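You operate a simulated robot arm through the tools that you are given. There is no shell and no other tool.

Carry out the task below with a simulated two-armed robot. There is one attempt and no reset: what you move stays moved.

TASK
Log in with Elena's badge and put the badge back.
Fine: pull the keyboard tray out for ENTER and shut it again. Where these are worked on the way, their far stop is far enough and under half their travel is too little: keyboard tray.
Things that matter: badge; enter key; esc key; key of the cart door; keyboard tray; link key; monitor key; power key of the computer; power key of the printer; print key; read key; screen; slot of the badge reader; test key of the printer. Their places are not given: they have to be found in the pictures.

Only the result counts: the job must be done as asked and must still hold three seconds after the hand-in. Knocking over, shifting, dropping, spilling or breaking anything else fails it.

THE ROBOT
Two 7-joint arms with fingered hands on one trunk that stands fixed in place. Base frame: the origin is at the foot of the trunk, x ahead of it, y to its left, z up. Lengths are in mm, angles in rad, forces in N, time in s.
The left shoulder is at [52, 125, 1334], the right one opposite. With the tool pointing down near the work surface each hand reaches from about 440 to 820 mm from the base axis, measured 20 degrees to its own side. Payload 3.7 kg a hand.
Tool frame (each hand has its own): the origin (TCP) lies between the finger pads and is the grasp point; the fingertips stand 25 mm ahead of it; z points along the fingers, y is the line along which they close. The gripper opens to 88 mm. The gripper's body begins 29 mm behind the TCP. The gripper is a hand of 5 fingers: y runs from the thumb to the fingers, the wrist lies at [-13, -97, -162] in the tool frame, and closing takes about 1.5 s.
Orientation is that of the tool frame in the base frame, as a unit quaternion [w, x, y, z]. With the fingers straight down and the wrist toward the robot, the tool's x, y and z point along [0, 1, 0], [1, 0, 0] and [0, 0, -1] of the base frame.

THE INTERFACE
- The arms move only by the tool arm_command. It takes "left_motion", "right_motion" or both (then of equal length, played together; a hand with none holds still); each is a list of rows, each a list of 3 entries, a list of its own where there are three numbers: the shift along the tool's x, y, z in cm, then the turn, a rotation vector about the tool's x, y, z in rad, then the finger opening in cm, from 0 to 8.8. In form: [[[dx, dy, dz], [wx, wy, wz], fingers], ...]. A call has 1 to 20 rows; each row shifts and turns the commanded pose from where the row before left it, along the tool's axes as they then stand. A row lasts 0.2 s, in which the tool goes at most 50 mm and 0.15 rad; a call with a longer step from one row to the next is refused whole, and so is a gripper value outside its range. Where a pose cannot be reached the arm comes as near as it can. A force on the tool above 90 N (or 10 N above the force at the start of the call, whichever is more), or a blocked arm, ends the call early, and 0.2 s more pass. Each finger travels about 45 mm/s and halts on what it meets, pressing with about 29 N; the grip force reading is that of the motor and also rises with nothing between the fingers. The clock runs only during rows and for 0.2 s after the last one: add rows that do not move to give the fingers time. It gives the time, the measured TCP pose, the force on the tool (base axes), the opening and the grip force at its end, in the units of the frame above (readings bear some noise), with the torque about the TCP (base axes, N m) and any sound that the robot's microphone picked up, and new pictures: "show" is both (left out), scene, wrist or none (wrist: the cameras of the hands that moved).
- Cameras (640 x 400 px; columns grow to the right, rows downward): "scene" is now at [122, 45.9, 1490.9]; the picture's right is [0.50, -0.86, 0.00], its down [-0.39, -0.23, -0.89] and it looks along [0.77, 0.45, -0.45] (base axes); focal length 214 px, centre (320, 200). "left" rides on the left gripper at [-59, -79, -105] in its tool frame; the picture's right is [-0.73, -0.32, 0.61], its down [0.62, -0.68, 0.38] and it looks along [0.29, 0.66, 0.70] (tool axes); focal length 234 px, centre (320, 200). "right" rides on the right gripper at [59, -79, -105] in its tool frame; the picture's right is [-0.73, 0.32, -0.61], its down [-0.62, -0.68, 0.38] and it looks along [-0.29, 0.66, 0.70] (tool axes); focal length 234 px, centre (320, 200).
- move_column(by): slides the trunk up (or, below 0, down) by that many mm; the arms and the scene camera ride with it, the base frame stays. It gives what a move gives, with no picture.
- hand_shape(shape, hand): the hand has 5 fingers and takes this shape, open, in about a second: jaw (thumb against the fingers, like two jaws); tri (thumb and two fingers); tip (a fingertip pinch); poke (one finger out to press); point (the index stretched); flat (the hand flat); cup (the hand cupped); fist (a fist). The gripper value then closes the fingers along that shape, each until it touches; the sizes above hold for jaw. It gives what a move gives, with no picture.
- turn_head(pan, tilt): turns the head with the scene camera to pan (to the left, within 1.396 rad either way) and tilt (down, from -0.506 to 1.204), counted from straight ahead of the robot. It gives what a move gives, and a new picture of the scene camera.
- locate(camera, pixels): there is no depth. For up to 12 entries [column, row, z] of the newest picture of that camera ("zoom" is the newest enlarged one), the place [x, y] in the base frame at which the ray of that pixel passes the height z, good to about 2 mm. No time passes.
- inspect(camera, box): a new picture of the part [left, top, right, bottom] of that camera's present view, enlarged. No time passes.
- finish_job(): hands the job in; it is judged then, once.

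Unless the task says otherwise, let go and move clear before handing in.

The tools are called after "Request:" by a JSON object that holds its "method" and its "body". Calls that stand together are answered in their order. arm_command: Moves the arms, as the interface text tells. Its arguments: {"type":"object","properties":{"left_motion":{"type":"array","items":{"type":"array"}},"right_motion":{"type":"array","items":{"type":"array"}},"show":{"type":"string","enum":["both","scene","wrist","none"]}},"required":[]} The other tools are called the same way: move_column (by) slides the trunk up or down; hand_shape (shape, hand) gives the hand a shape; turn_head (pan, tilt) turns the head that bears the scene camera; locate (camera, pixels) gives the place at which the rays of pixels pass given heights; inspect (camera, box) takes an enlarged picture of a part of a camera's view; finish_job () hands the job in.

At the start:

```text
time: 0.0
left_tcp_pos: [285.5, 400.9, 1407.8]
left_ee_rot: [0.001, 0.707, 0.708, 0.0]
left_ft_force: [-0.5, -0.2, 0.1]
left_torque: [-0.03, -0.02, -0.03]
left_finger_gap: 87.6
left_grasp_force: 0.1
left_shape: jaw
right_tcp_pos: [426.6, 68.6, 1421.4]
right_ee_rot: [-0.002, 0.707, 0.707, 0.0]
right_ft_force: [0.0, 0.2, 0.1]
right_torque: [0.02, 0.0, -0.04]
right_finger_gap: 87.6
right_grasp_force: 0.0
right_shape: jaw
trunk travel left (down, up): [-350.0, 65.0]
head pan, tilt: [0.529, 0.464]
```

scene: 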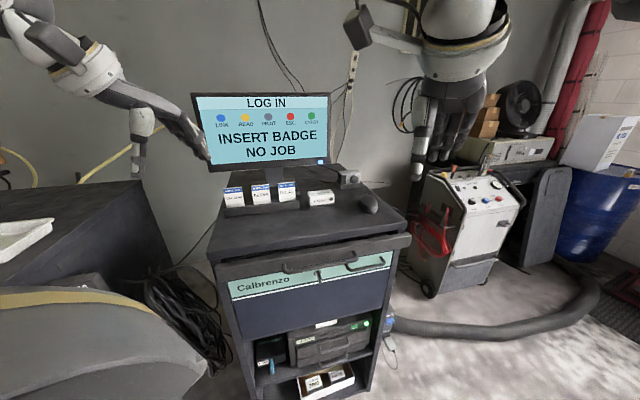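
right: 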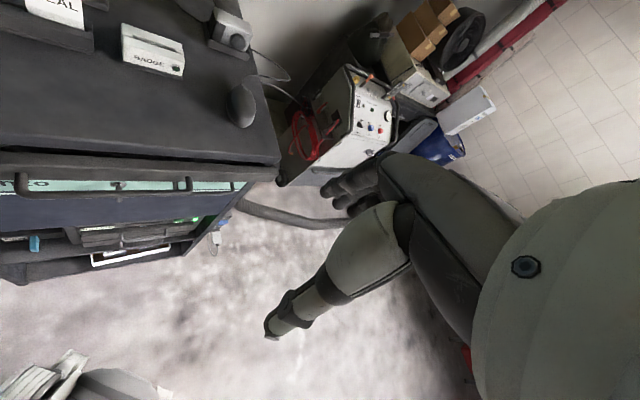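
left: 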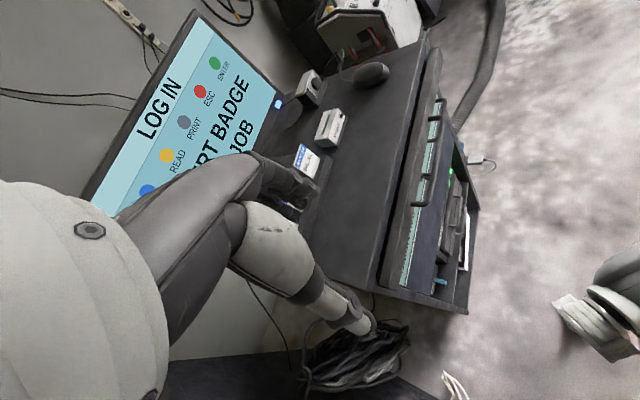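

The scene shows a cart with a monitor (LOG IN / INSERT BADGE), three badges around (232-287,195), a reader near (321,198) and a drawer/tray front around (320,258). I'll zoom in on these.

Request:
{"method": "inspect", "body": {"camera": "scene", "box": [200, 160, 400, 285]}}

Request:
{"method": "inspect", "body": {"camera": "scene", "box": [215, 170, 345, 250]}}

Request:
{"method": "inspect", "body": {"camera": "right", "box": [0, 0, 280, 175]}}

Request:
{"method": "inspect", "body": {"camera": "left", "box": [250, 50, 490, 200]}}

```text
3.20 times, centred on (300, 222) of scene
```

zoom: 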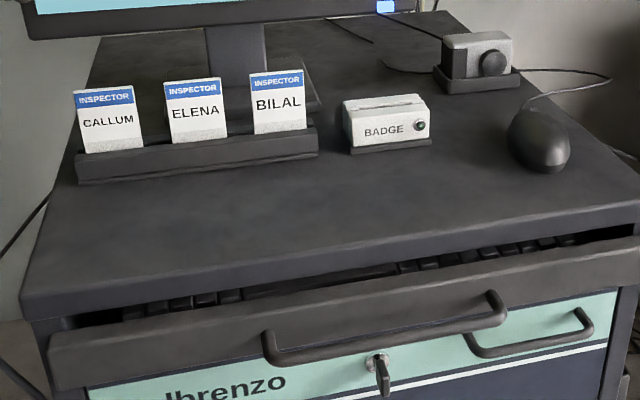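

```text
4.92 times, centred on (280, 210) of scene
```

zoom: 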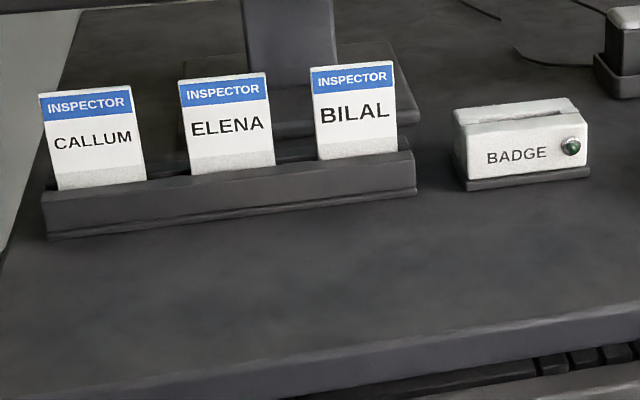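

```text
2.29 times, centred on (140, 88) of right
```

zoom: 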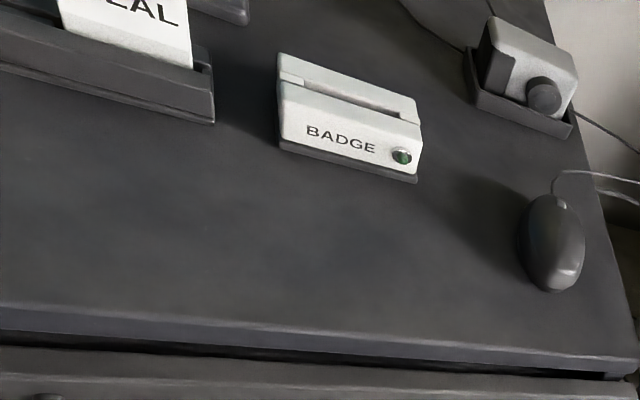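

```text
2.67 times, centred on (370, 125) of left
```

zoom: 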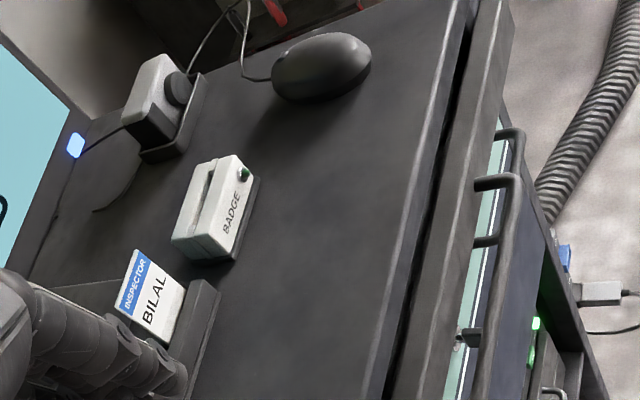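

The badges CALLUM, ELENA, BILAL stand in a rack; the reader with LED sits right of them at scene (331,199). I'll triangulate points seen in several cameras to find heights.

Request:
{"method": "locate", "body": {"camera": "scene", "pixels": [[331, 199.2, 900], [331, 199.2, 1000], [331, 199.2, 1100]]}}

Request:
{"method": "locate", "body": {"camera": "right", "pixels": [[175.8, 69, 900], [175.8, 69, 1000], [175.8, 69, 1100]]}}

Request:
{"method": "locate", "body": {"camera": "left", "pixels": [[341.5, 115.3, 900], [341.5, 115.3, 1000], [341.5, 115.3, 1100]]}}

```text
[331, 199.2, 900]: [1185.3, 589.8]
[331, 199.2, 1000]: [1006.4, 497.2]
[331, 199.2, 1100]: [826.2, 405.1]
```

```text
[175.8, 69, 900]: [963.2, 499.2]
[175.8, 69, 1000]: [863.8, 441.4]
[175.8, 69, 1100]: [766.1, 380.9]
```

```text
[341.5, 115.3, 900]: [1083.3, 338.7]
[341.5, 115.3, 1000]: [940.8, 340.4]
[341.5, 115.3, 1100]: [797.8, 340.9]
```

The LED triangulates to about (699, 340, 1170), consistent across three cameras. I'll move the left hand to its left to get a view of the rack.

Request:
{"method": "arm_command", "body": {"left_motion": [[[4.5, 0, 0], [0, 0, 0], 8.8], [[4.5, 0, 0], [0, 0, 0], 8.8], [[4.5, 0, 0], [0, 0, 0], 8.8], [[4.5, 0, 0], [0, 0, 0], 8.8]]}}

Request:
{"method": "turn_head", "body": {"pan": 0.529, "tilt": 0.55}}

```text
time: 1.0
left_tcp_pos: [286.4, 581.9, 1406.4]
left_ee_rot: [0.001, 0.707, 0.708, 0.0]
left_ft_force: [0.3, 0.7, 0.3]
left_torque: [0.0, -0.03, 0.0]
left_finger_gap: 87.7
left_grasp_force: 0.1
left_shape: jaw
right_tcp_pos: [426.4, 69.7, 1421.9]
right_ee_rot: [0.0, 0.707, 0.707, -0.001]
right_ft_force: [0.6, -0.4, 0.6]
right_torque: [0.01, 0.02, 0.0]
right_finger_gap: 87.7
right_grasp_force: 0.2
right_shape: jaw
trunk travel left (down, up): [-350.0, 65.0]
head pan, tilt: [0.529, 0.464]
```

scene: 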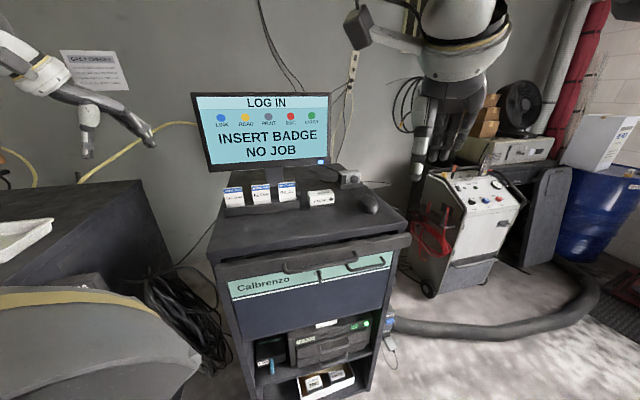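
left: 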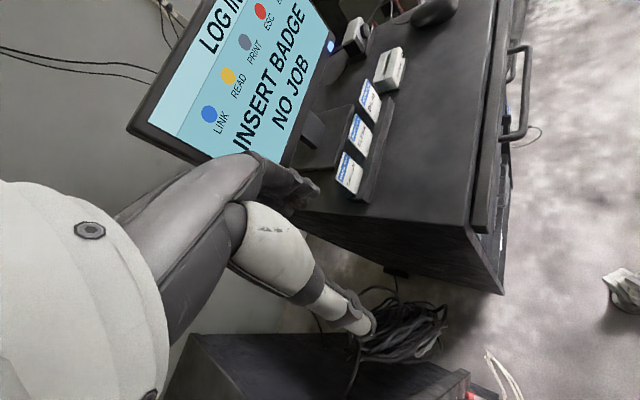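

```text
time: 1.7
left_tcp_pos: [286.1, 579.1, 1407.3]
left_ee_rot: [0.001, 0.707, 0.707, 0.001]
left_ft_force: [1.8, -0.7, -0.5]
left_torque: [0.02, 0.02, 0.01]
left_finger_gap: 87.6
left_grasp_force: 0.0
left_shape: jaw
right_tcp_pos: [426.7, 67.9, 1421.1]
right_ee_rot: [-0.001, 0.707, 0.707, 0.001]
right_ft_force: [0.5, -0.3, 0.1]
right_torque: [0.01, -0.01, 0.0]
right_finger_gap: 87.8
right_grasp_force: 0.0
right_shape: jaw
trunk travel left (down, up): [-350.0, 65.0]
head pan, tilt: [0.529, 0.55]
```

scene: 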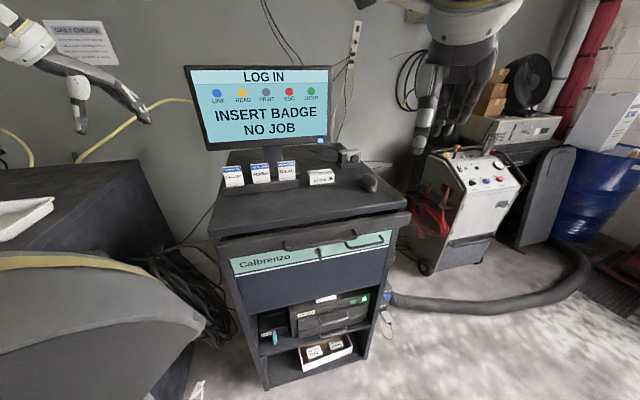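

Request:
{"method": "inspect", "body": {"camera": "left", "box": [290, 30, 450, 210]}}

Request:
{"method": "inspect", "body": {"camera": "scene", "box": [210, 130, 350, 218]}}

Request:
{"method": "inspect", "body": {"camera": "left", "box": [430, 0, 570, 300]}}

Request:
{"method": "inspect", "body": {"camera": "scene", "box": [200, 190, 420, 328]}}

```text
2.22 times, centred on (370, 120) of left
```

zoom: 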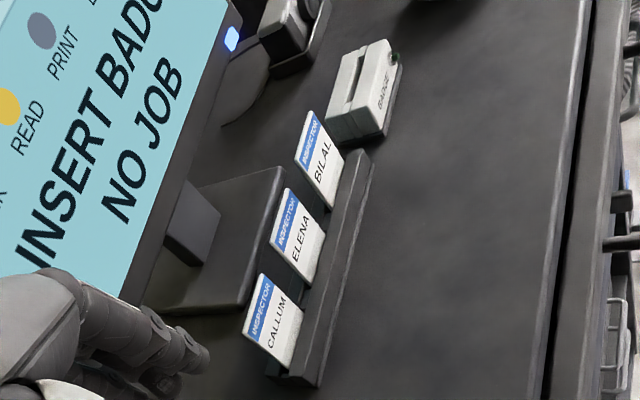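

```text
4.55 times, centred on (280, 174) of scene
```

zoom: 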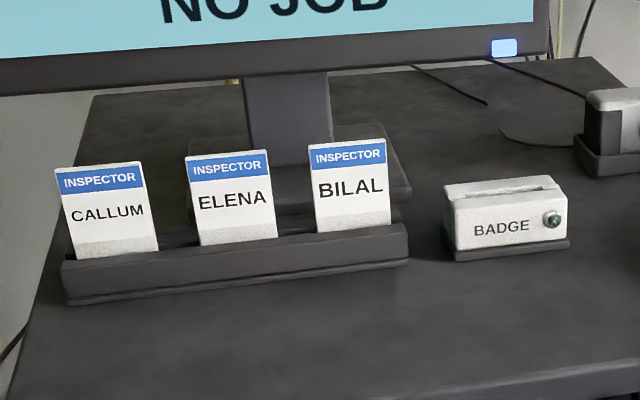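

```text
1.33 times, centred on (500, 150) of left
```

zoom: 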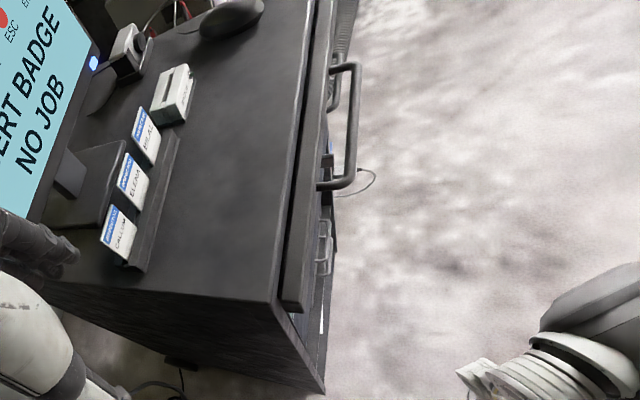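

```text
2.90 times, centred on (310, 259) of scene
```

zoom: 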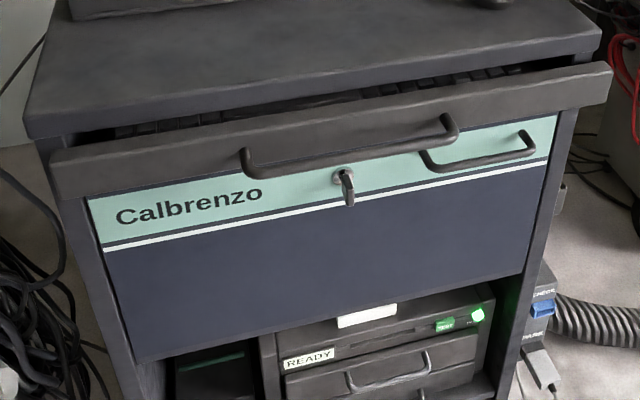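

Both views show the three badges; I'll triangulate the badge top corners and tray handle from scene and left cameras.

Request:
{"method": "locate", "body": {"camera": "scene", "pixels": [[250.74, 164.54, 1150], [250.74, 164.54, 1250], [268.34, 163.0, 1150], [268.34, 163.0, 1250], [277.58, 161.9, 1150], [277.58, 161.9, 1250], [294.3, 160.36, 1150], [294.3, 160.36, 1250], [221.69, 166.96, 1150], [221.69, 166.96, 1250], [330.83, 178.18, 1150], [330.83, 178.18, 1250]]}}

Request:
{"method": "locate", "body": {"camera": "left", "pixels": [[347.05, 138.0, 1150], [347.05, 138.0, 1250], [355.15, 114.6, 1150], [355.15, 114.6, 1250], [358.3, 102.0, 1150], [358.3, 102.0, 1250], [365.95, 79.5, 1150], [365.95, 79.5, 1250], [334.45, 178.95, 1150], [334.45, 178.95, 1250], [403.3, 55.65, 1150], [403.3, 55.65, 1250]]}}

```text
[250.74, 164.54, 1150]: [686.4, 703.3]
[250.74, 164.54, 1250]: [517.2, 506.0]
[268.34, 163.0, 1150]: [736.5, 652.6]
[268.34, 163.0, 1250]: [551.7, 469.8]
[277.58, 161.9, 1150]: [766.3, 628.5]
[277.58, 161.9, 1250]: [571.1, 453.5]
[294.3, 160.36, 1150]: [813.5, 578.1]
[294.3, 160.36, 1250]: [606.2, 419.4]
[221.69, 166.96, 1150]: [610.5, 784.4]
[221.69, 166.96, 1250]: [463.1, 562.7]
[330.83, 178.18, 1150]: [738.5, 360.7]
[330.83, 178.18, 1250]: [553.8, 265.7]
```

```text
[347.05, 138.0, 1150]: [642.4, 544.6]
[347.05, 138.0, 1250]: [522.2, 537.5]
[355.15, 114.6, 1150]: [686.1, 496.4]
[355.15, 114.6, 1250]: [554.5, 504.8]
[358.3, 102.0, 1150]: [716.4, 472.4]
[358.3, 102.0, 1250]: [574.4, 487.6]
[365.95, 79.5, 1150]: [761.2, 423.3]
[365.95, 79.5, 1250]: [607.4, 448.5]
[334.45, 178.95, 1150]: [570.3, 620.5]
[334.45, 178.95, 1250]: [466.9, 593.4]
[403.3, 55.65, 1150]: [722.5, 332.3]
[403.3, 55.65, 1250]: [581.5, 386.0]
```

Badge tops are at z≈1233, with Elena's top edge from (543,538) to (581,502): the cart faces me at about 45°. Next I triangulate the reader slot, monitor lower edge and tray handle.

Request:
{"method": "inspect", "body": {"camera": "scene", "box": [300, 158, 348, 188]}}

Request:
{"method": "inspect", "body": {"camera": "left", "box": [360, 30, 424, 70]}}

Request:
{"method": "inspect", "body": {"camera": "right", "box": [100, 0, 260, 100]}}

Request:
{"method": "locate", "body": {"camera": "scene", "pixels": [[320.5, 140.6, 1150], [320.5, 140.6, 1250], [286.55, 251.4, 1000], [286.55, 251.4, 1100], [356.9, 237.6, 1000], [356.9, 237.6, 1100]]}}

Request:
{"method": "locate", "body": {"camera": "left", "pixels": [[329.9, 47.5, 1150], [329.9, 47.5, 1250], [518.75, 140.2, 1000], [518.75, 140.2, 1100], [527.75, 48, 1000], [527.75, 48, 1100]]}}

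```text
13.33 times, centred on (324, 173) of scene
```

zoom: 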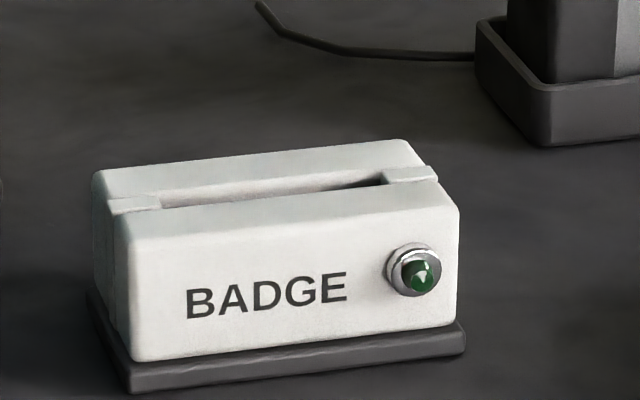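

```text
10.00 times, centred on (392, 50) of left
```

zoom: 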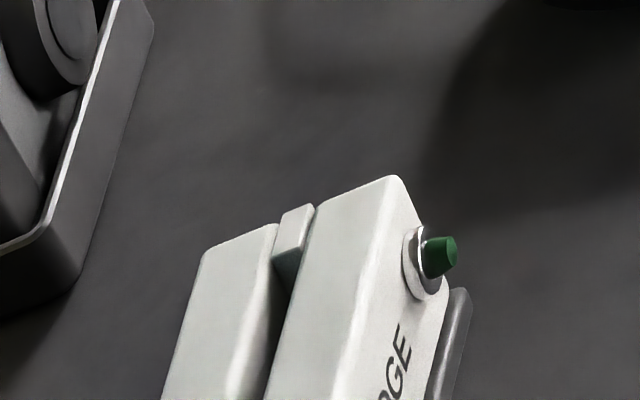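

```text
4.00 times, centred on (180, 50) of right
```

zoom: 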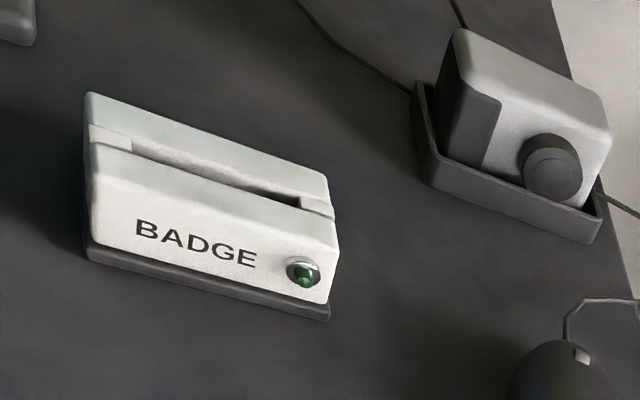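

```text
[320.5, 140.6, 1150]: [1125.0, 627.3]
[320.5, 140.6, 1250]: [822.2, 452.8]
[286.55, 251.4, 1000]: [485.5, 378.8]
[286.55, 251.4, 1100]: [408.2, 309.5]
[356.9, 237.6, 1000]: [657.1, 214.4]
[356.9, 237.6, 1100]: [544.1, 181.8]
```

```text
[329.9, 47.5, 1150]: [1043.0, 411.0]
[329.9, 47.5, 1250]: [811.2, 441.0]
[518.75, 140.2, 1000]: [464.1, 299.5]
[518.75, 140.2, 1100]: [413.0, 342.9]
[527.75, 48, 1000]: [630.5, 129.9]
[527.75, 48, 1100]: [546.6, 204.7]
```

The monitor's lower edge is ~117 mm behind the badge plane at z≈1250, so a vertical hand fits; handle bar runs (430,330)→(567,189) at z≈1075. Now the slot ends: scene (312,173.2)/(328.9,171.7), right (132.8,35.8)/(175,50).

Request:
{"method": "locate", "body": {"camera": "scene", "pixels": [[312, 173.15, 1150], [312, 173.15, 1200], [328.88, 171.65, 1150], [328.88, 171.65, 1200]]}}

Request:
{"method": "locate", "body": {"camera": "right", "pixels": [[132.75, 35.75, 1150], [132.75, 35.75, 1200], [175, 50, 1150], [175, 50, 1200]]}}

Request:
{"method": "turn_head", "body": {"pan": 0.8, "tilt": 0.7}}

```text
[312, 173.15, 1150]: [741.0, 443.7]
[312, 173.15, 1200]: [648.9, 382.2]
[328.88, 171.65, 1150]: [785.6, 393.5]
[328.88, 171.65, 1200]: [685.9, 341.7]
```

```text
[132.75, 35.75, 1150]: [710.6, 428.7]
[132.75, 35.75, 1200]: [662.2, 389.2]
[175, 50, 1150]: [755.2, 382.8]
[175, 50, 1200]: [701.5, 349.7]
```

```text
time: 2.4
left_tcp_pos: [287.1, 580.5, 1407.9]
left_ee_rot: [0.001, 0.706, 0.708, 0.0]
left_ft_force: [-0.5, 0.8, -0.3]
left_torque: [-0.02, 0.0, -0.01]
left_finger_gap: 87.5
left_grasp_force: 0.1
left_shape: jaw
right_tcp_pos: [425.9, 69.5, 1422.9]
right_ee_rot: [0.001, 0.707, 0.707, 0.001]
right_ft_force: [-0.5, 0.3, 0.3]
right_torque: [-0.02, -0.03, 0.02]
right_finger_gap: 87.7
right_grasp_force: 0.0
right_shape: jaw
trunk travel left (down, up): [-350.0, 65.0]
head pan, tilt: [0.799, 0.7]
```

scene: 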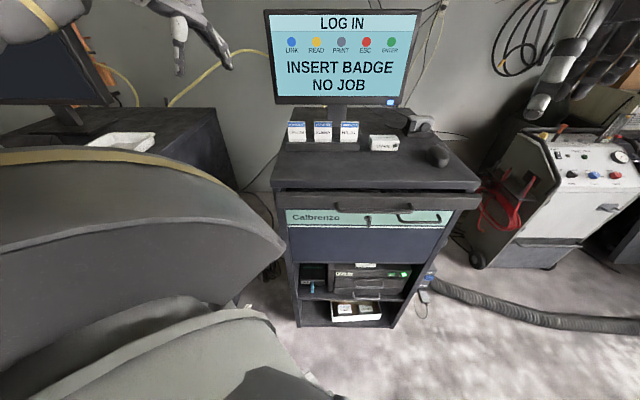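

The slot centre triangulates to ≈(698,380,1184), ~59 mm long and parallel to the rack. I'll bring the left hand above Elena's badge (562,520), yawed 45° so the fingers close across the card.

Request:
{"method": "arm_command", "body": {"left_motion": [[[-1.0, 4.58, 1.2], [0, 0, 0], 8.8], [[-1.0, 4.58, 1.2], [0, 0, 0], 8.8], [[-1.0, 4.58, 1.2], [0, 0, 0], 8.8], [[-1.0, 4.58, 1.2], [0, 0, 0], 8.8], [[-1.0, 4.58, 1.2], [0, 0, 0], 8.8], [[-1.0, 4.58, 1.2], [0, 0, 0], 8.8], [[0, 0, 0], [0, 0, -0.1297], 8.8], [[0, 0, 0], [0, 0, -0.1297], 8.8], [[0, 0, 0], [0, 0, -0.1297], 8.8], [[0, 0, 0], [0, 0, -0.1297], 8.8], [[0, 0, 0], [0, 0, -0.1297], 8.8], [[0, 0, 0], [0, 0, -0.1297], 8.8], [[0, 0, 0], [0, 0, 0], 8.8]]}}

```text
time: 5.2
left_tcp_pos: [560.0, 520.9, 1336.1]
left_ee_rot: [0.001, 0.384, 0.923, 0.001]
left_ft_force: [0.1, 0.1, -0.3]
left_torque: [0.01, 0.0, -0.02]
left_finger_gap: 87.8
left_grasp_force: 0.1
left_shape: jaw
right_tcp_pos: [426.4, 69.4, 1422.7]
right_ee_rot: [0.0, 0.707, 0.707, 0.0]
right_ft_force: [-0.1, 0.0, -0.3]
right_torque: [0.0, -0.02, -0.03]
right_finger_gap: 87.6
right_grasp_force: 0.1
right_shape: jaw
trunk travel left (down, up): [-350.0, 65.0]
head pan, tilt: [0.799, 0.7]
```

scene: 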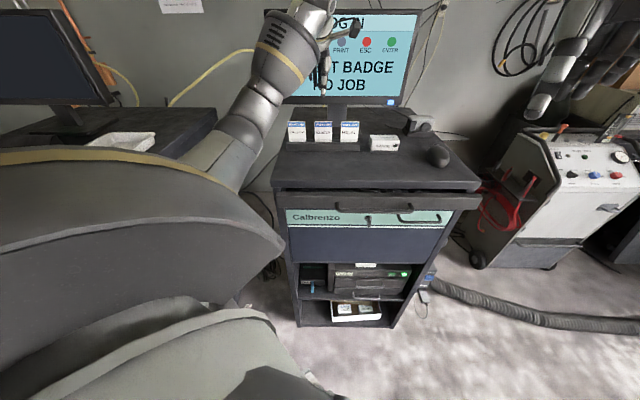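
left: 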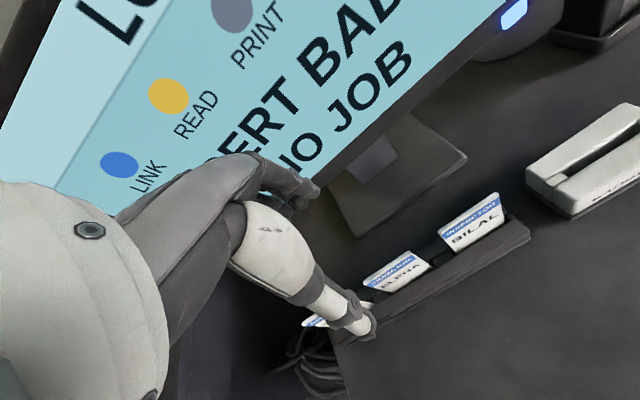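

The left hand hangs above the rack; Elena's badge shows around left (395,272). I'll zoom both views for accurate badge and slot positions.

Request:
{"method": "inspect", "body": {"camera": "left", "box": [320, 180, 544, 320]}}

Request:
{"method": "inspect", "body": {"camera": "left", "box": [496, 90, 640, 230]}}

Request:
{"method": "inspect", "body": {"camera": "scene", "box": [270, 70, 420, 164]}}

Request:
{"method": "inspect", "body": {"camera": "scene", "box": [280, 110, 344, 150]}}

Request:
{"method": "inspect", "body": {"camera": "scene", "box": [360, 125, 408, 155]}}

```text
2.86 times, centred on (432, 250) of left
```

zoom: 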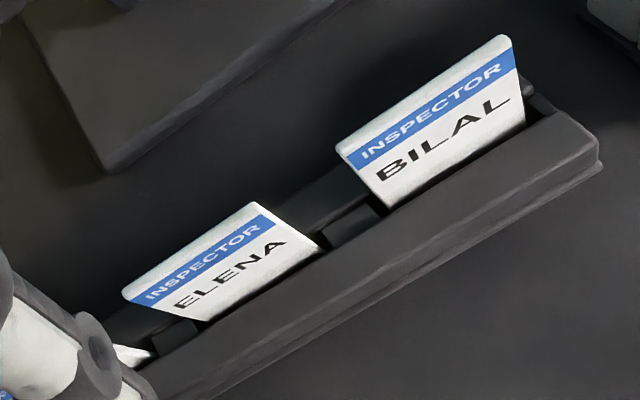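

```text
2.86 times, centred on (568, 160) of left
```

zoom: 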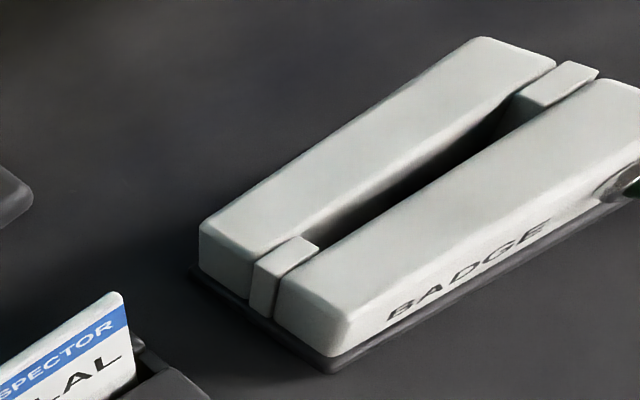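

```text
4.26 times, centred on (345, 117) of scene
```

zoom: 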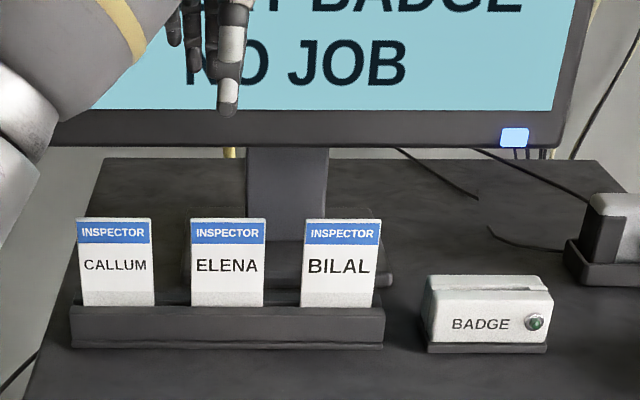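

```text
10.00 times, centred on (312, 130) of scene
```

zoom: 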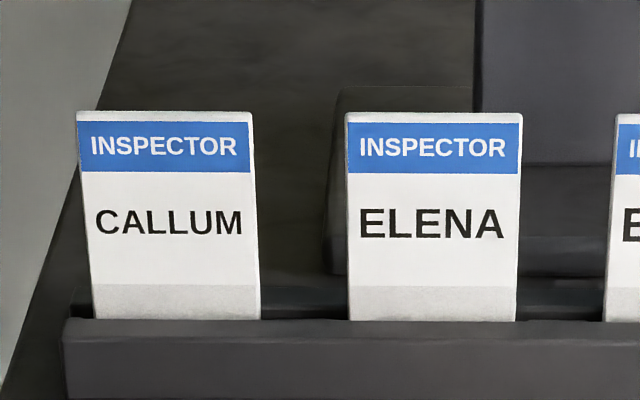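

```text
13.33 times, centred on (384, 140) of scene
```

zoom: 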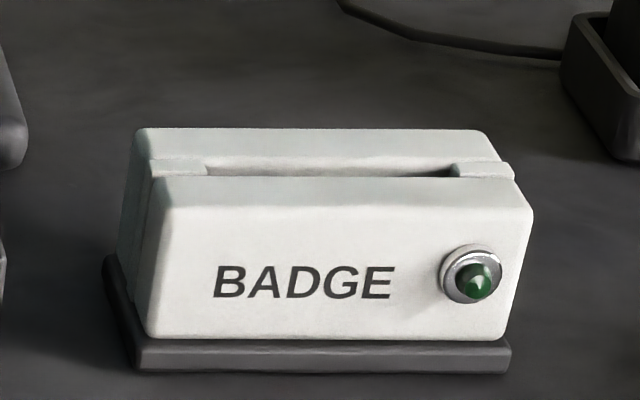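

Close-ups show the card (a few mm thick) and the slot between two end blocks clearly. I'll triangulate them again.

Request:
{"method": "locate", "body": {"camera": "scene", "pixels": [[314.6, 121.3, 1220], [314.6, 121.3, 1240], [332.3, 121.3, 1220], [332.3, 121.3, 1240], [375.5, 137.7, 1170], [375.5, 137.7, 1190], [394.1, 137.75, 1170], [394.1, 137.75, 1190], [331.7, 142.1, 1160], [331.7, 142.1, 1180]]}}

Request:
{"method": "locate", "body": {"camera": "left", "pixels": [[364.1, 282.55, 1220], [364.1, 282.55, 1240], [413.1, 253.5, 1220], [413.1, 253.5, 1240], [564.85, 175.05, 1170], [564.85, 175.05, 1190], [639.75, 125.7, 1170], [639.75, 125.7, 1190], [439, 232.5, 1220], [439, 232.5, 1240], [500.25, 197.5, 1220], [500.25, 197.5, 1240]]}}

```text
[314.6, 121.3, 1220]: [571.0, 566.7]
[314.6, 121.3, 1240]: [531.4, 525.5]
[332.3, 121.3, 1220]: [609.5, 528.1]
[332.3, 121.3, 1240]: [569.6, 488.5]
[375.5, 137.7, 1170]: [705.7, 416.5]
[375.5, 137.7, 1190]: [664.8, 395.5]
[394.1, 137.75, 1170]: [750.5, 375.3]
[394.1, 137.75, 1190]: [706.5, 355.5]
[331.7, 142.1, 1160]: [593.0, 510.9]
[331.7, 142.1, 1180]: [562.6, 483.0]
```

```text
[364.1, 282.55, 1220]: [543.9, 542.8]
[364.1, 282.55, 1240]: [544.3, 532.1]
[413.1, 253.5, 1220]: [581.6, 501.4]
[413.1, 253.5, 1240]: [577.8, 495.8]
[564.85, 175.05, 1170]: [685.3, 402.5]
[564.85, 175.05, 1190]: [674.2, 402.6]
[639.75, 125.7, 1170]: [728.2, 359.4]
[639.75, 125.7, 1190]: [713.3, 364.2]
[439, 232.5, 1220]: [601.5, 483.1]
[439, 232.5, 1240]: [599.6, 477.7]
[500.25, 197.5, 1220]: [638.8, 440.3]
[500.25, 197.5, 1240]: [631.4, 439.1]
```

Badge top centre ≈(562,517,1235), card ≈4 mm thick, and the wrist yaw 44.8° matches the cart. I'll shift 4 mm and descend until the tips are just above the badge, opening narrowed to 60 mm.

Request:
{"method": "arm_command", "body": {"left_motion": [[[-0.4, 0, 1.5], [0, 0, 0], 6.0], [[0, 0, 3.0], [0, 0, 0], 6.0], [[0, 0, 2.5], [0, 0, 0], 6.0], [[0, 0, 0], [0, 0, 0], 6.0], [[0, 0, 0], [0, 0, 0], 6.0]]}}

Request:
{"method": "inspect", "body": {"camera": "left", "box": [260, 150, 500, 350]}}

Request:
{"method": "inspect", "body": {"camera": "scene", "box": [270, 70, 390, 145]}}

```text
time: 6.4
left_tcp_pos: [565.1, 518.4, 1267.7]
left_ee_rot: [0.001, 0.385, 0.923, 0.001]
left_ft_force: [0.3, -0.3, -0.4]
left_torque: [0.0, -0.01, -0.01]
left_finger_gap: 60.2
left_grasp_force: 0.0
left_shape: jaw
right_tcp_pos: [425.8, 67.8, 1421.1]
right_ee_rot: [0.0, 0.707, 0.707, 0.001]
right_ft_force: [-0.6, 0.1, -0.8]
right_torque: [0.02, 0.01, 0.01]
right_finger_gap: 87.6
right_grasp_force: 0.0
right_shape: jaw
trunk travel left (down, up): [-350.0, 65.0]
head pan, tilt: [0.799, 0.7]
```

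scene: 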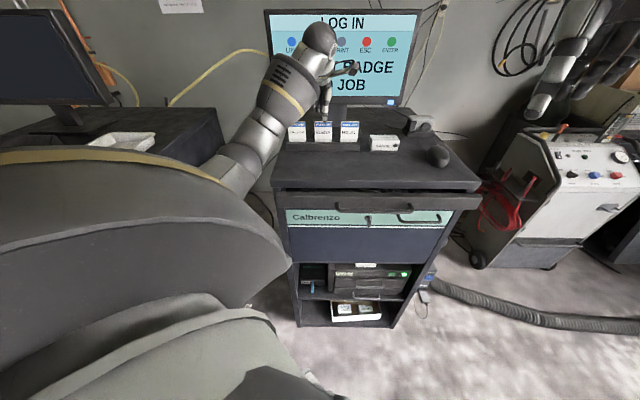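
left: 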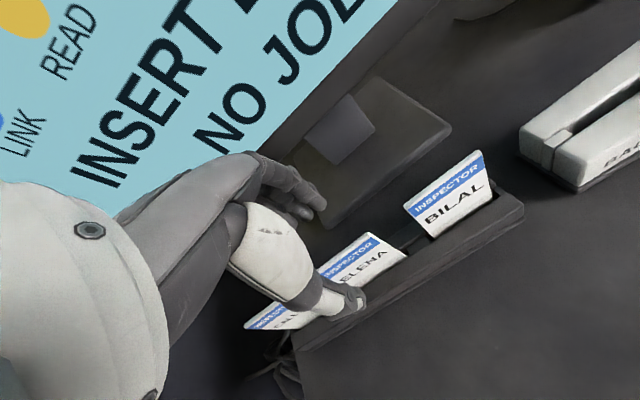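

```text
2.00 times, centred on (380, 250) of left
```

zoom: 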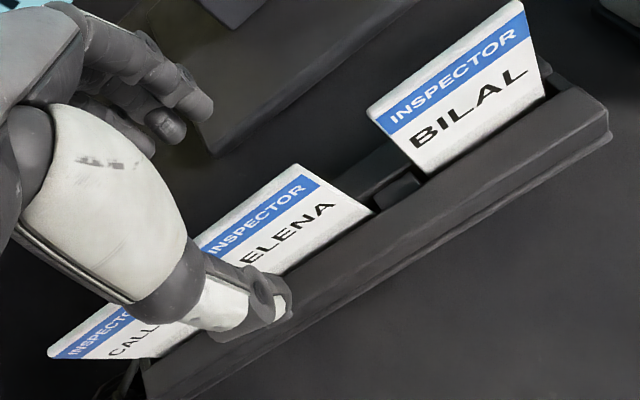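

```text
5.33 times, centred on (330, 108) of scene
```

zoom: 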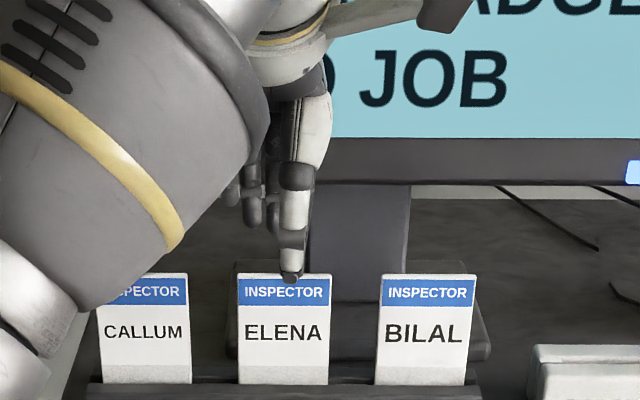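

The thumb is centred over ELENA but the other fingers spread toward CALLUM's back. I'll raise slightly and try the fingertip pinch shape for a narrower grip.

Request:
{"method": "arm_command", "body": {"left_motion": [[[0, 0, -3.0], [0, 0, 0], 6.0], [[0, 0, -1.0], [0, 0, 0], 6.0]], "show": "none"}}

Request:
{"method": "hand_shape", "body": {"shape": "tip", "hand": "left"}}

Request:
{"method": "inspect", "body": {"camera": "left", "box": [200, 120, 520, 340]}}

Request:
{"method": "inspect", "body": {"camera": "scene", "box": [270, 50, 398, 130]}}

```text
time: 7.0
left_tcp_pos: [564.1, 518.5, 1306.6]
left_ee_rot: [0.001, 0.384, 0.923, 0.0]
left_ft_force: [0.1, 0.0, -0.4]
left_torque: [-0.03, -0.01, 0.0]
left_finger_gap: 60.6
left_grasp_force: 0.1
left_shape: jaw
right_tcp_pos: [425.3, 69.0, 1422.4]
right_ee_rot: [-0.001, 0.707, 0.707, 0.001]
right_ft_force: [-0.4, 1.2, 0.8]
right_torque: [-0.03, -0.03, 0.03]
right_finger_gap: 87.4
right_grasp_force: 0.1
right_shape: jaw
trunk travel left (down, up): [-350.0, 65.0]
head pan, tilt: [0.799, 0.7]
```

```text
time: 7.9
left_tcp_pos: [564.4, 516.9, 1306.2]
left_ee_rot: [0.001, 0.385, 0.923, 0.0]
left_ft_force: [0.7, -0.4, -0.6]
left_torque: [-0.01, 0.01, 0.01]
left_finger_gap: 88.1
left_grasp_force: 0.0
left_shape: tip
right_tcp_pos: [425.8, 69.8, 1420.6]
right_ee_rot: [-0.001, 0.707, 0.708, 0.001]
right_ft_force: [0.7, 0.1, 0.2]
right_torque: [0.01, -0.05, 0.0]
right_finger_gap: 87.3
right_grasp_force: 0.0
right_shape: jaw
trunk travel left (down, up): [-350.0, 65.0]
head pan, tilt: [0.799, 0.7]
```

```text
1.82 times, centred on (360, 230) of left
```

zoom: 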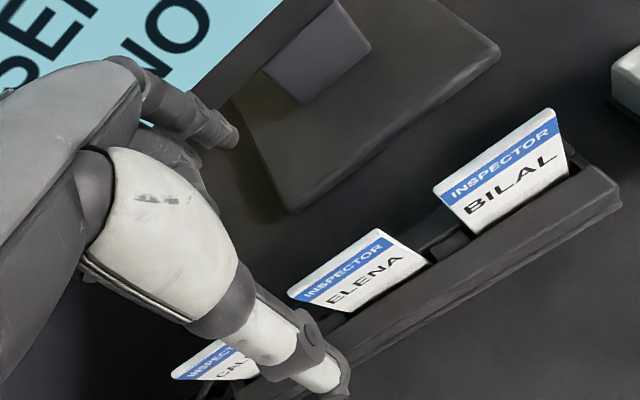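

```text
5.00 times, centred on (334, 90) of scene
```

zoom: 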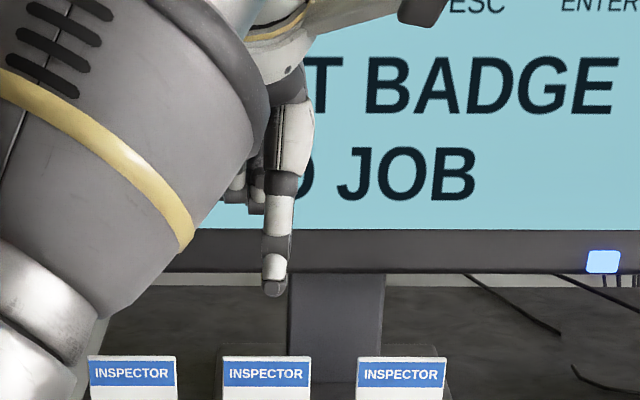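

The tip shape leaves index and thumb only. I'll close to 50 mm and descend back to just over the badge.

Request:
{"method": "arm_command", "body": {"left_motion": [[[0, 0, 0], [0, 0, 0], 5.0], [[0, 0, 0], [0, 0, 0], 5.0], [[0, 0, 2.5], [0, 0, 0], 5.0], [[0, 0, 1.7], [0, 0, 0], 5.0], [[0, 0, 0], [0, 0, 0], 5.0]]}}

Request:
{"method": "inspect", "body": {"camera": "left", "box": [200, 120, 520, 340]}}

Request:
{"method": "inspect", "body": {"camera": "scene", "box": [270, 70, 390, 145]}}

```text
time: 9.1
left_tcp_pos: [564.5, 517.3, 1265.4]
left_ee_rot: [0.002, 0.386, 0.923, 0.0]
left_ft_force: [-0.2, -0.1, -0.1]
left_torque: [0.02, -0.04, -0.02]
left_finger_gap: 50.3
left_grasp_force: 0.1
left_shape: tip
right_tcp_pos: [426.8, 68.5, 1420.5]
right_ee_rot: [-0.001, 0.707, 0.707, 0.001]
right_ft_force: [0.3, 0.5, 0.5]
right_torque: [-0.03, -0.04, 0.01]
right_finger_gap: 87.7
right_grasp_force: 0.0
right_shape: jaw
trunk travel left (down, up): [-350.0, 65.0]
head pan, tilt: [0.799, 0.7]
```

scene: 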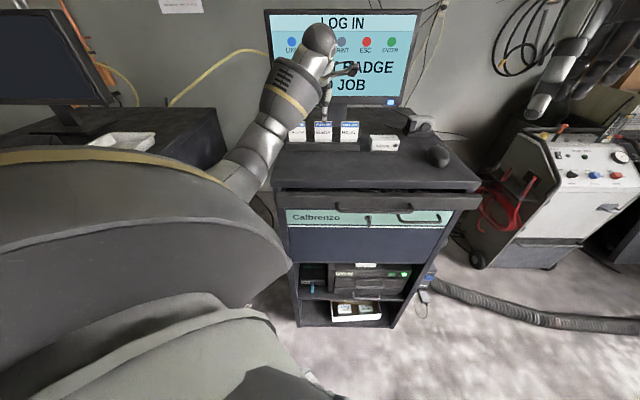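
left: 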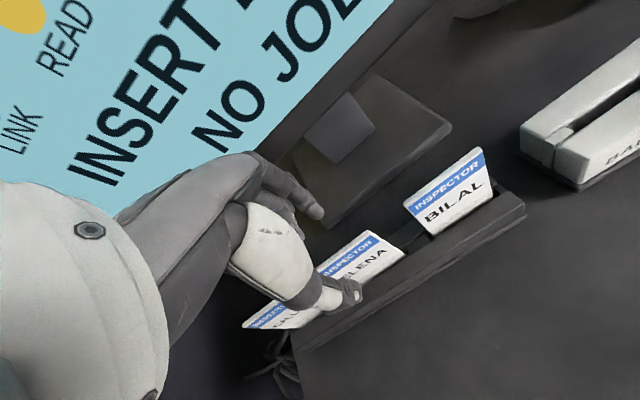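

```text
1.82 times, centred on (360, 230) of left
```

zoom: 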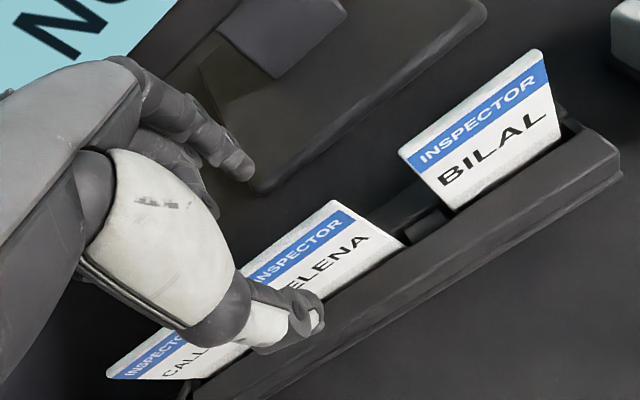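

```text
5.33 times, centred on (330, 108) of scene
```

zoom: 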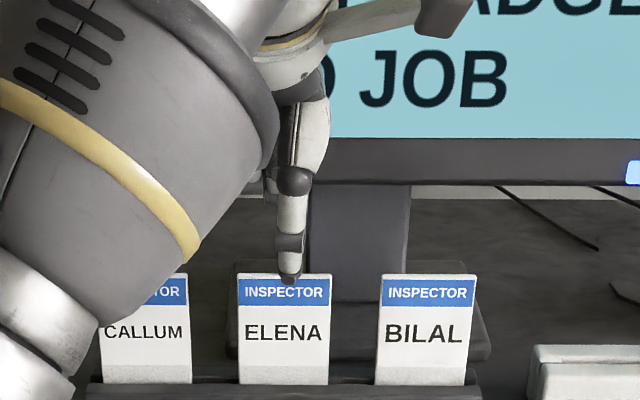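

Thumb in front and index behind appear to straddle the badge. I'll descend 25 mm and check.

Request:
{"method": "arm_command", "body": {"left_motion": [[[0, 0, 1.25], [0, 0, 0], 5.0], [[0, 0, 1.25], [0, 0, 0], 5.0], [[0, 0, 0], [0, 0, 0], 5.0]], "show": "none"}}

Request:
{"method": "inspect", "body": {"camera": "left", "box": [200, 120, 520, 340]}}

Request:
{"method": "inspect", "body": {"camera": "scene", "box": [270, 70, 390, 145]}}

```text
time: 9.9
left_tcp_pos: [564.0, 517.7, 1239.0]
left_ee_rot: [0.002, 0.385, 0.923, 0.0]
left_ft_force: [0.9, -0.4, -0.6]
left_torque: [0.0, 0.0, -0.02]
left_finger_gap: 50.5
left_grasp_force: 0.1
left_shape: tip
right_tcp_pos: [425.5, 67.9, 1420.5]
right_ee_rot: [-0.001, 0.707, 0.708, 0.001]
right_ft_force: [-0.5, 1.2, -0.1]
right_torque: [0.01, 0.0, -0.01]
right_finger_gap: 87.4
right_grasp_force: 0.1
right_shape: jaw
trunk travel left (down, up): [-350.0, 65.0]
head pan, tilt: [0.799, 0.7]
```

```text
1.82 times, centred on (360, 230) of left
```

zoom: 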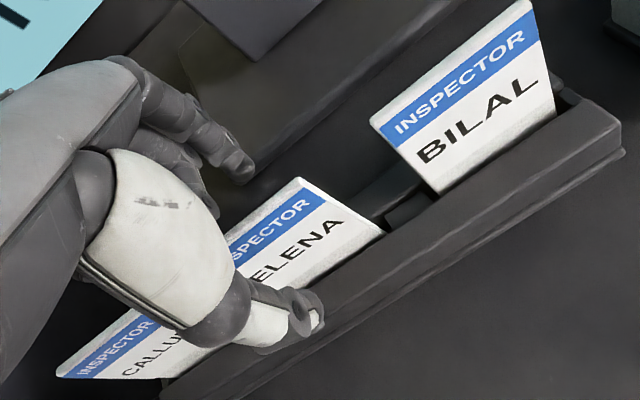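

```text
5.33 times, centred on (330, 108) of scene
```

zoom: 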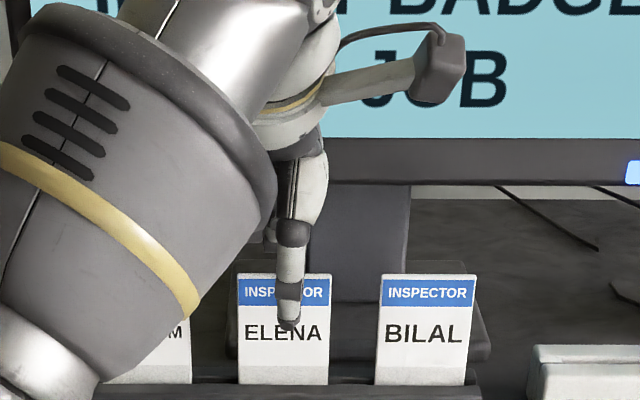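

The thumb is in front of ELENA and the index behind. I'll go 14 mm further and close.

Request:
{"method": "arm_command", "body": {"left_motion": [[[0, 0, 1.4], [0, 0, 0], 5.0], [[0, 0, 0], [0, 0, 0], 3.5], [[0, 0, 0], [0, 0, 0], 2.0], [[0, 0, 0], [0, 0, 0], 1.0], [[0, 0, 0], [0, 0, 0], 0], [[0, 0, 0], [0, 0, 0], 0], [[0, 0, 0], [0, 0, 0], 0], [[0, 0, 0], [0, 0, 0], 0]]}}

Request:
{"method": "inspect", "body": {"camera": "left", "box": [200, 120, 520, 340]}}

Request:
{"method": "inspect", "body": {"camera": "scene", "box": [270, 70, 390, 145]}}

```text
time: 11.7
left_tcp_pos: [563.5, 519.3, 1224.8]
left_ee_rot: [0.001, 0.385, 0.923, 0.001]
left_ft_force: [-0.1, -0.1, 6.5]
left_torque: [0.1, 0.06, 0.01]
left_finger_gap: 0.3
left_grasp_force: 28.6
left_shape: tip
right_tcp_pos: [426.5, 69.0, 1421.6]
right_ee_rot: [-0.001, 0.707, 0.707, 0.001]
right_ft_force: [-0.5, -0.6, 0.0]
right_torque: [-0.02, -0.04, 0.01]
right_finger_gap: 87.6
right_grasp_force: 0.0
right_shape: jaw
trunk travel left (down, up): [-350.0, 65.0]
head pan, tilt: [0.799, 0.7]
```

scene: 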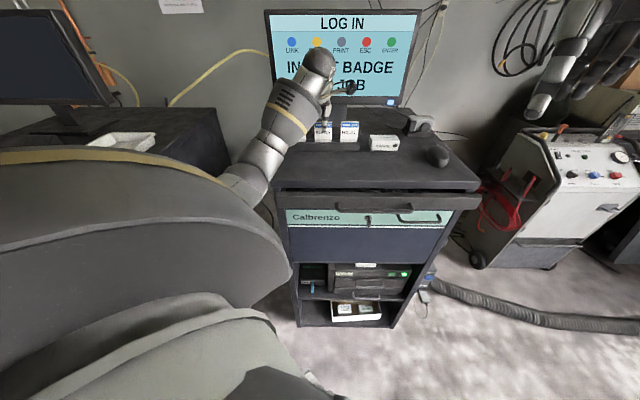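
left: 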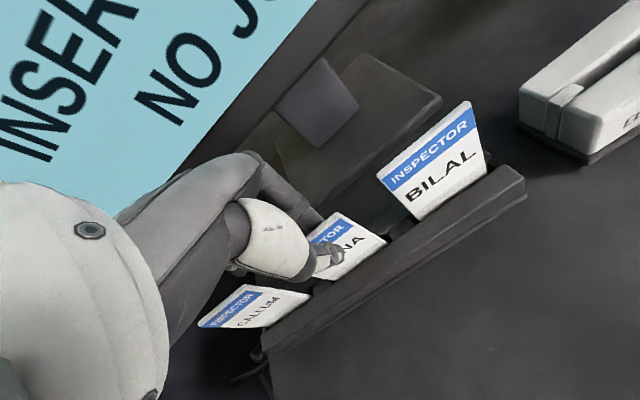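

```text
1.82 times, centred on (360, 230) of left
```

zoom: 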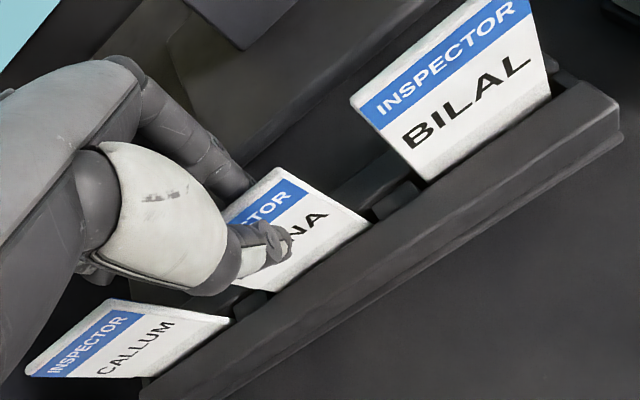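

```text
5.33 times, centred on (330, 108) of scene
```

zoom: 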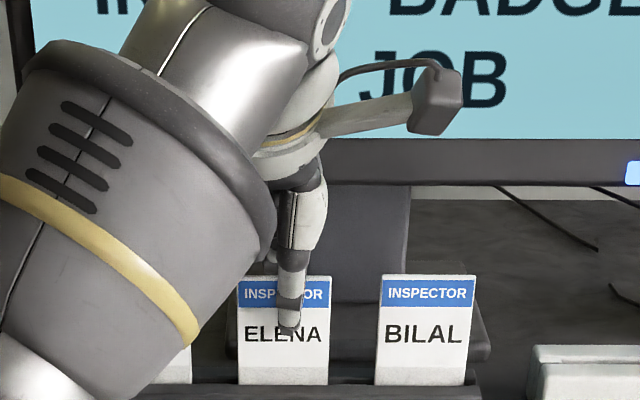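

The fingers have closed with the badge seemingly between thumb and index (grip 28.6 N). I'll lift 30 mm and check it follows.

Request:
{"method": "arm_command", "body": {"left_motion": [[[0, 0, -1.0], [0, 0, 0], 0], [[0, 0, -1.0], [0, 0, 0], 0], [[0, 0, -1.0], [0, 0, 0], 0], [[0, 0, 0], [0, 0, 0], 0]]}}

Request:
{"method": "inspect", "body": {"camera": "left", "box": [200, 120, 520, 340]}}

Request:
{"method": "inspect", "body": {"camera": "scene", "box": [270, 70, 390, 145]}}

```text
time: 12.7
left_tcp_pos: [563.3, 517.2, 1255.9]
left_ee_rot: [0.002, 0.385, 0.923, 0.001]
left_ft_force: [0.1, 0.2, -0.1]
left_torque: [0.03, 0.02, -0.01]
left_finger_gap: 0.0
left_grasp_force: 28.7
left_shape: tip
right_tcp_pos: [425.8, 68.6, 1421.9]
right_ee_rot: [-0.001, 0.707, 0.708, 0.0]
right_ft_force: [-0.8, 0.1, 0.0]
right_torque: [-0.01, 0.02, -0.01]
right_finger_gap: 87.5
right_grasp_force: 0.0
right_shape: jaw
trunk travel left (down, up): [-350.0, 65.0]
head pan, tilt: [0.799, 0.7]
```

scene: 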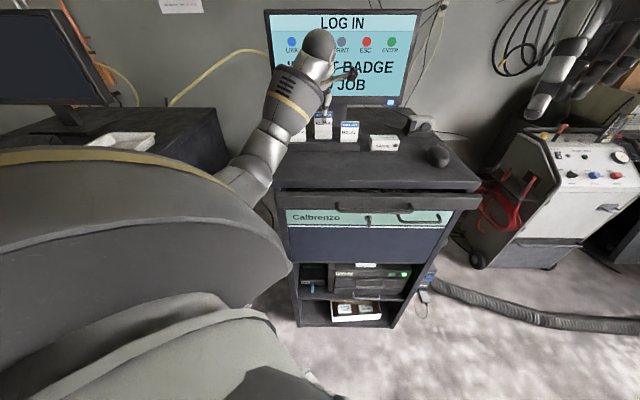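
left: 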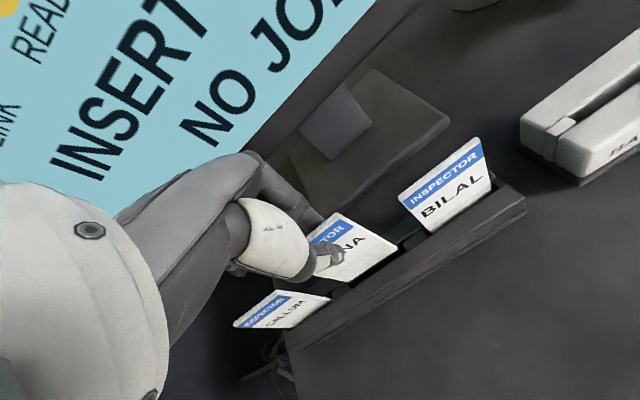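

```text
1.82 times, centred on (360, 230) of left
```

zoom: 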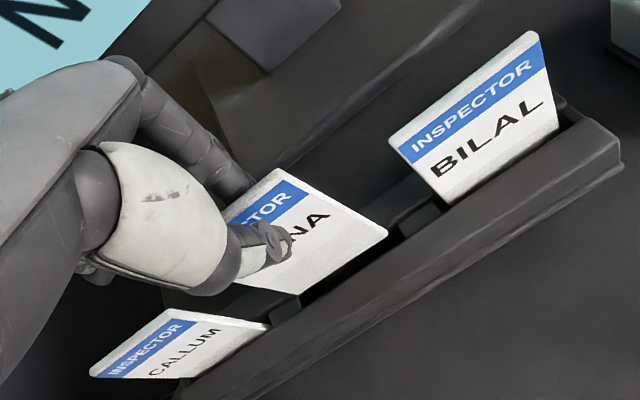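

```text
5.33 times, centred on (330, 108) of scene
```

zoom: 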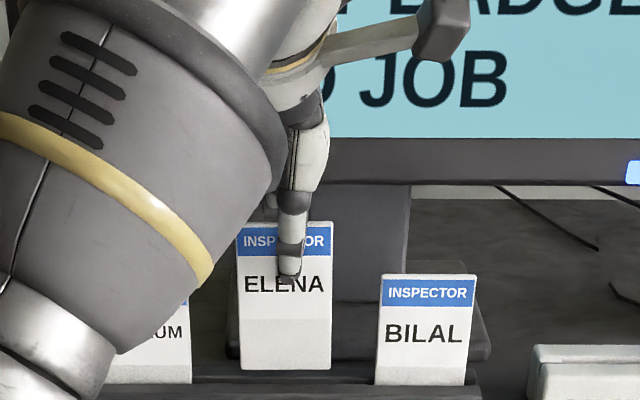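

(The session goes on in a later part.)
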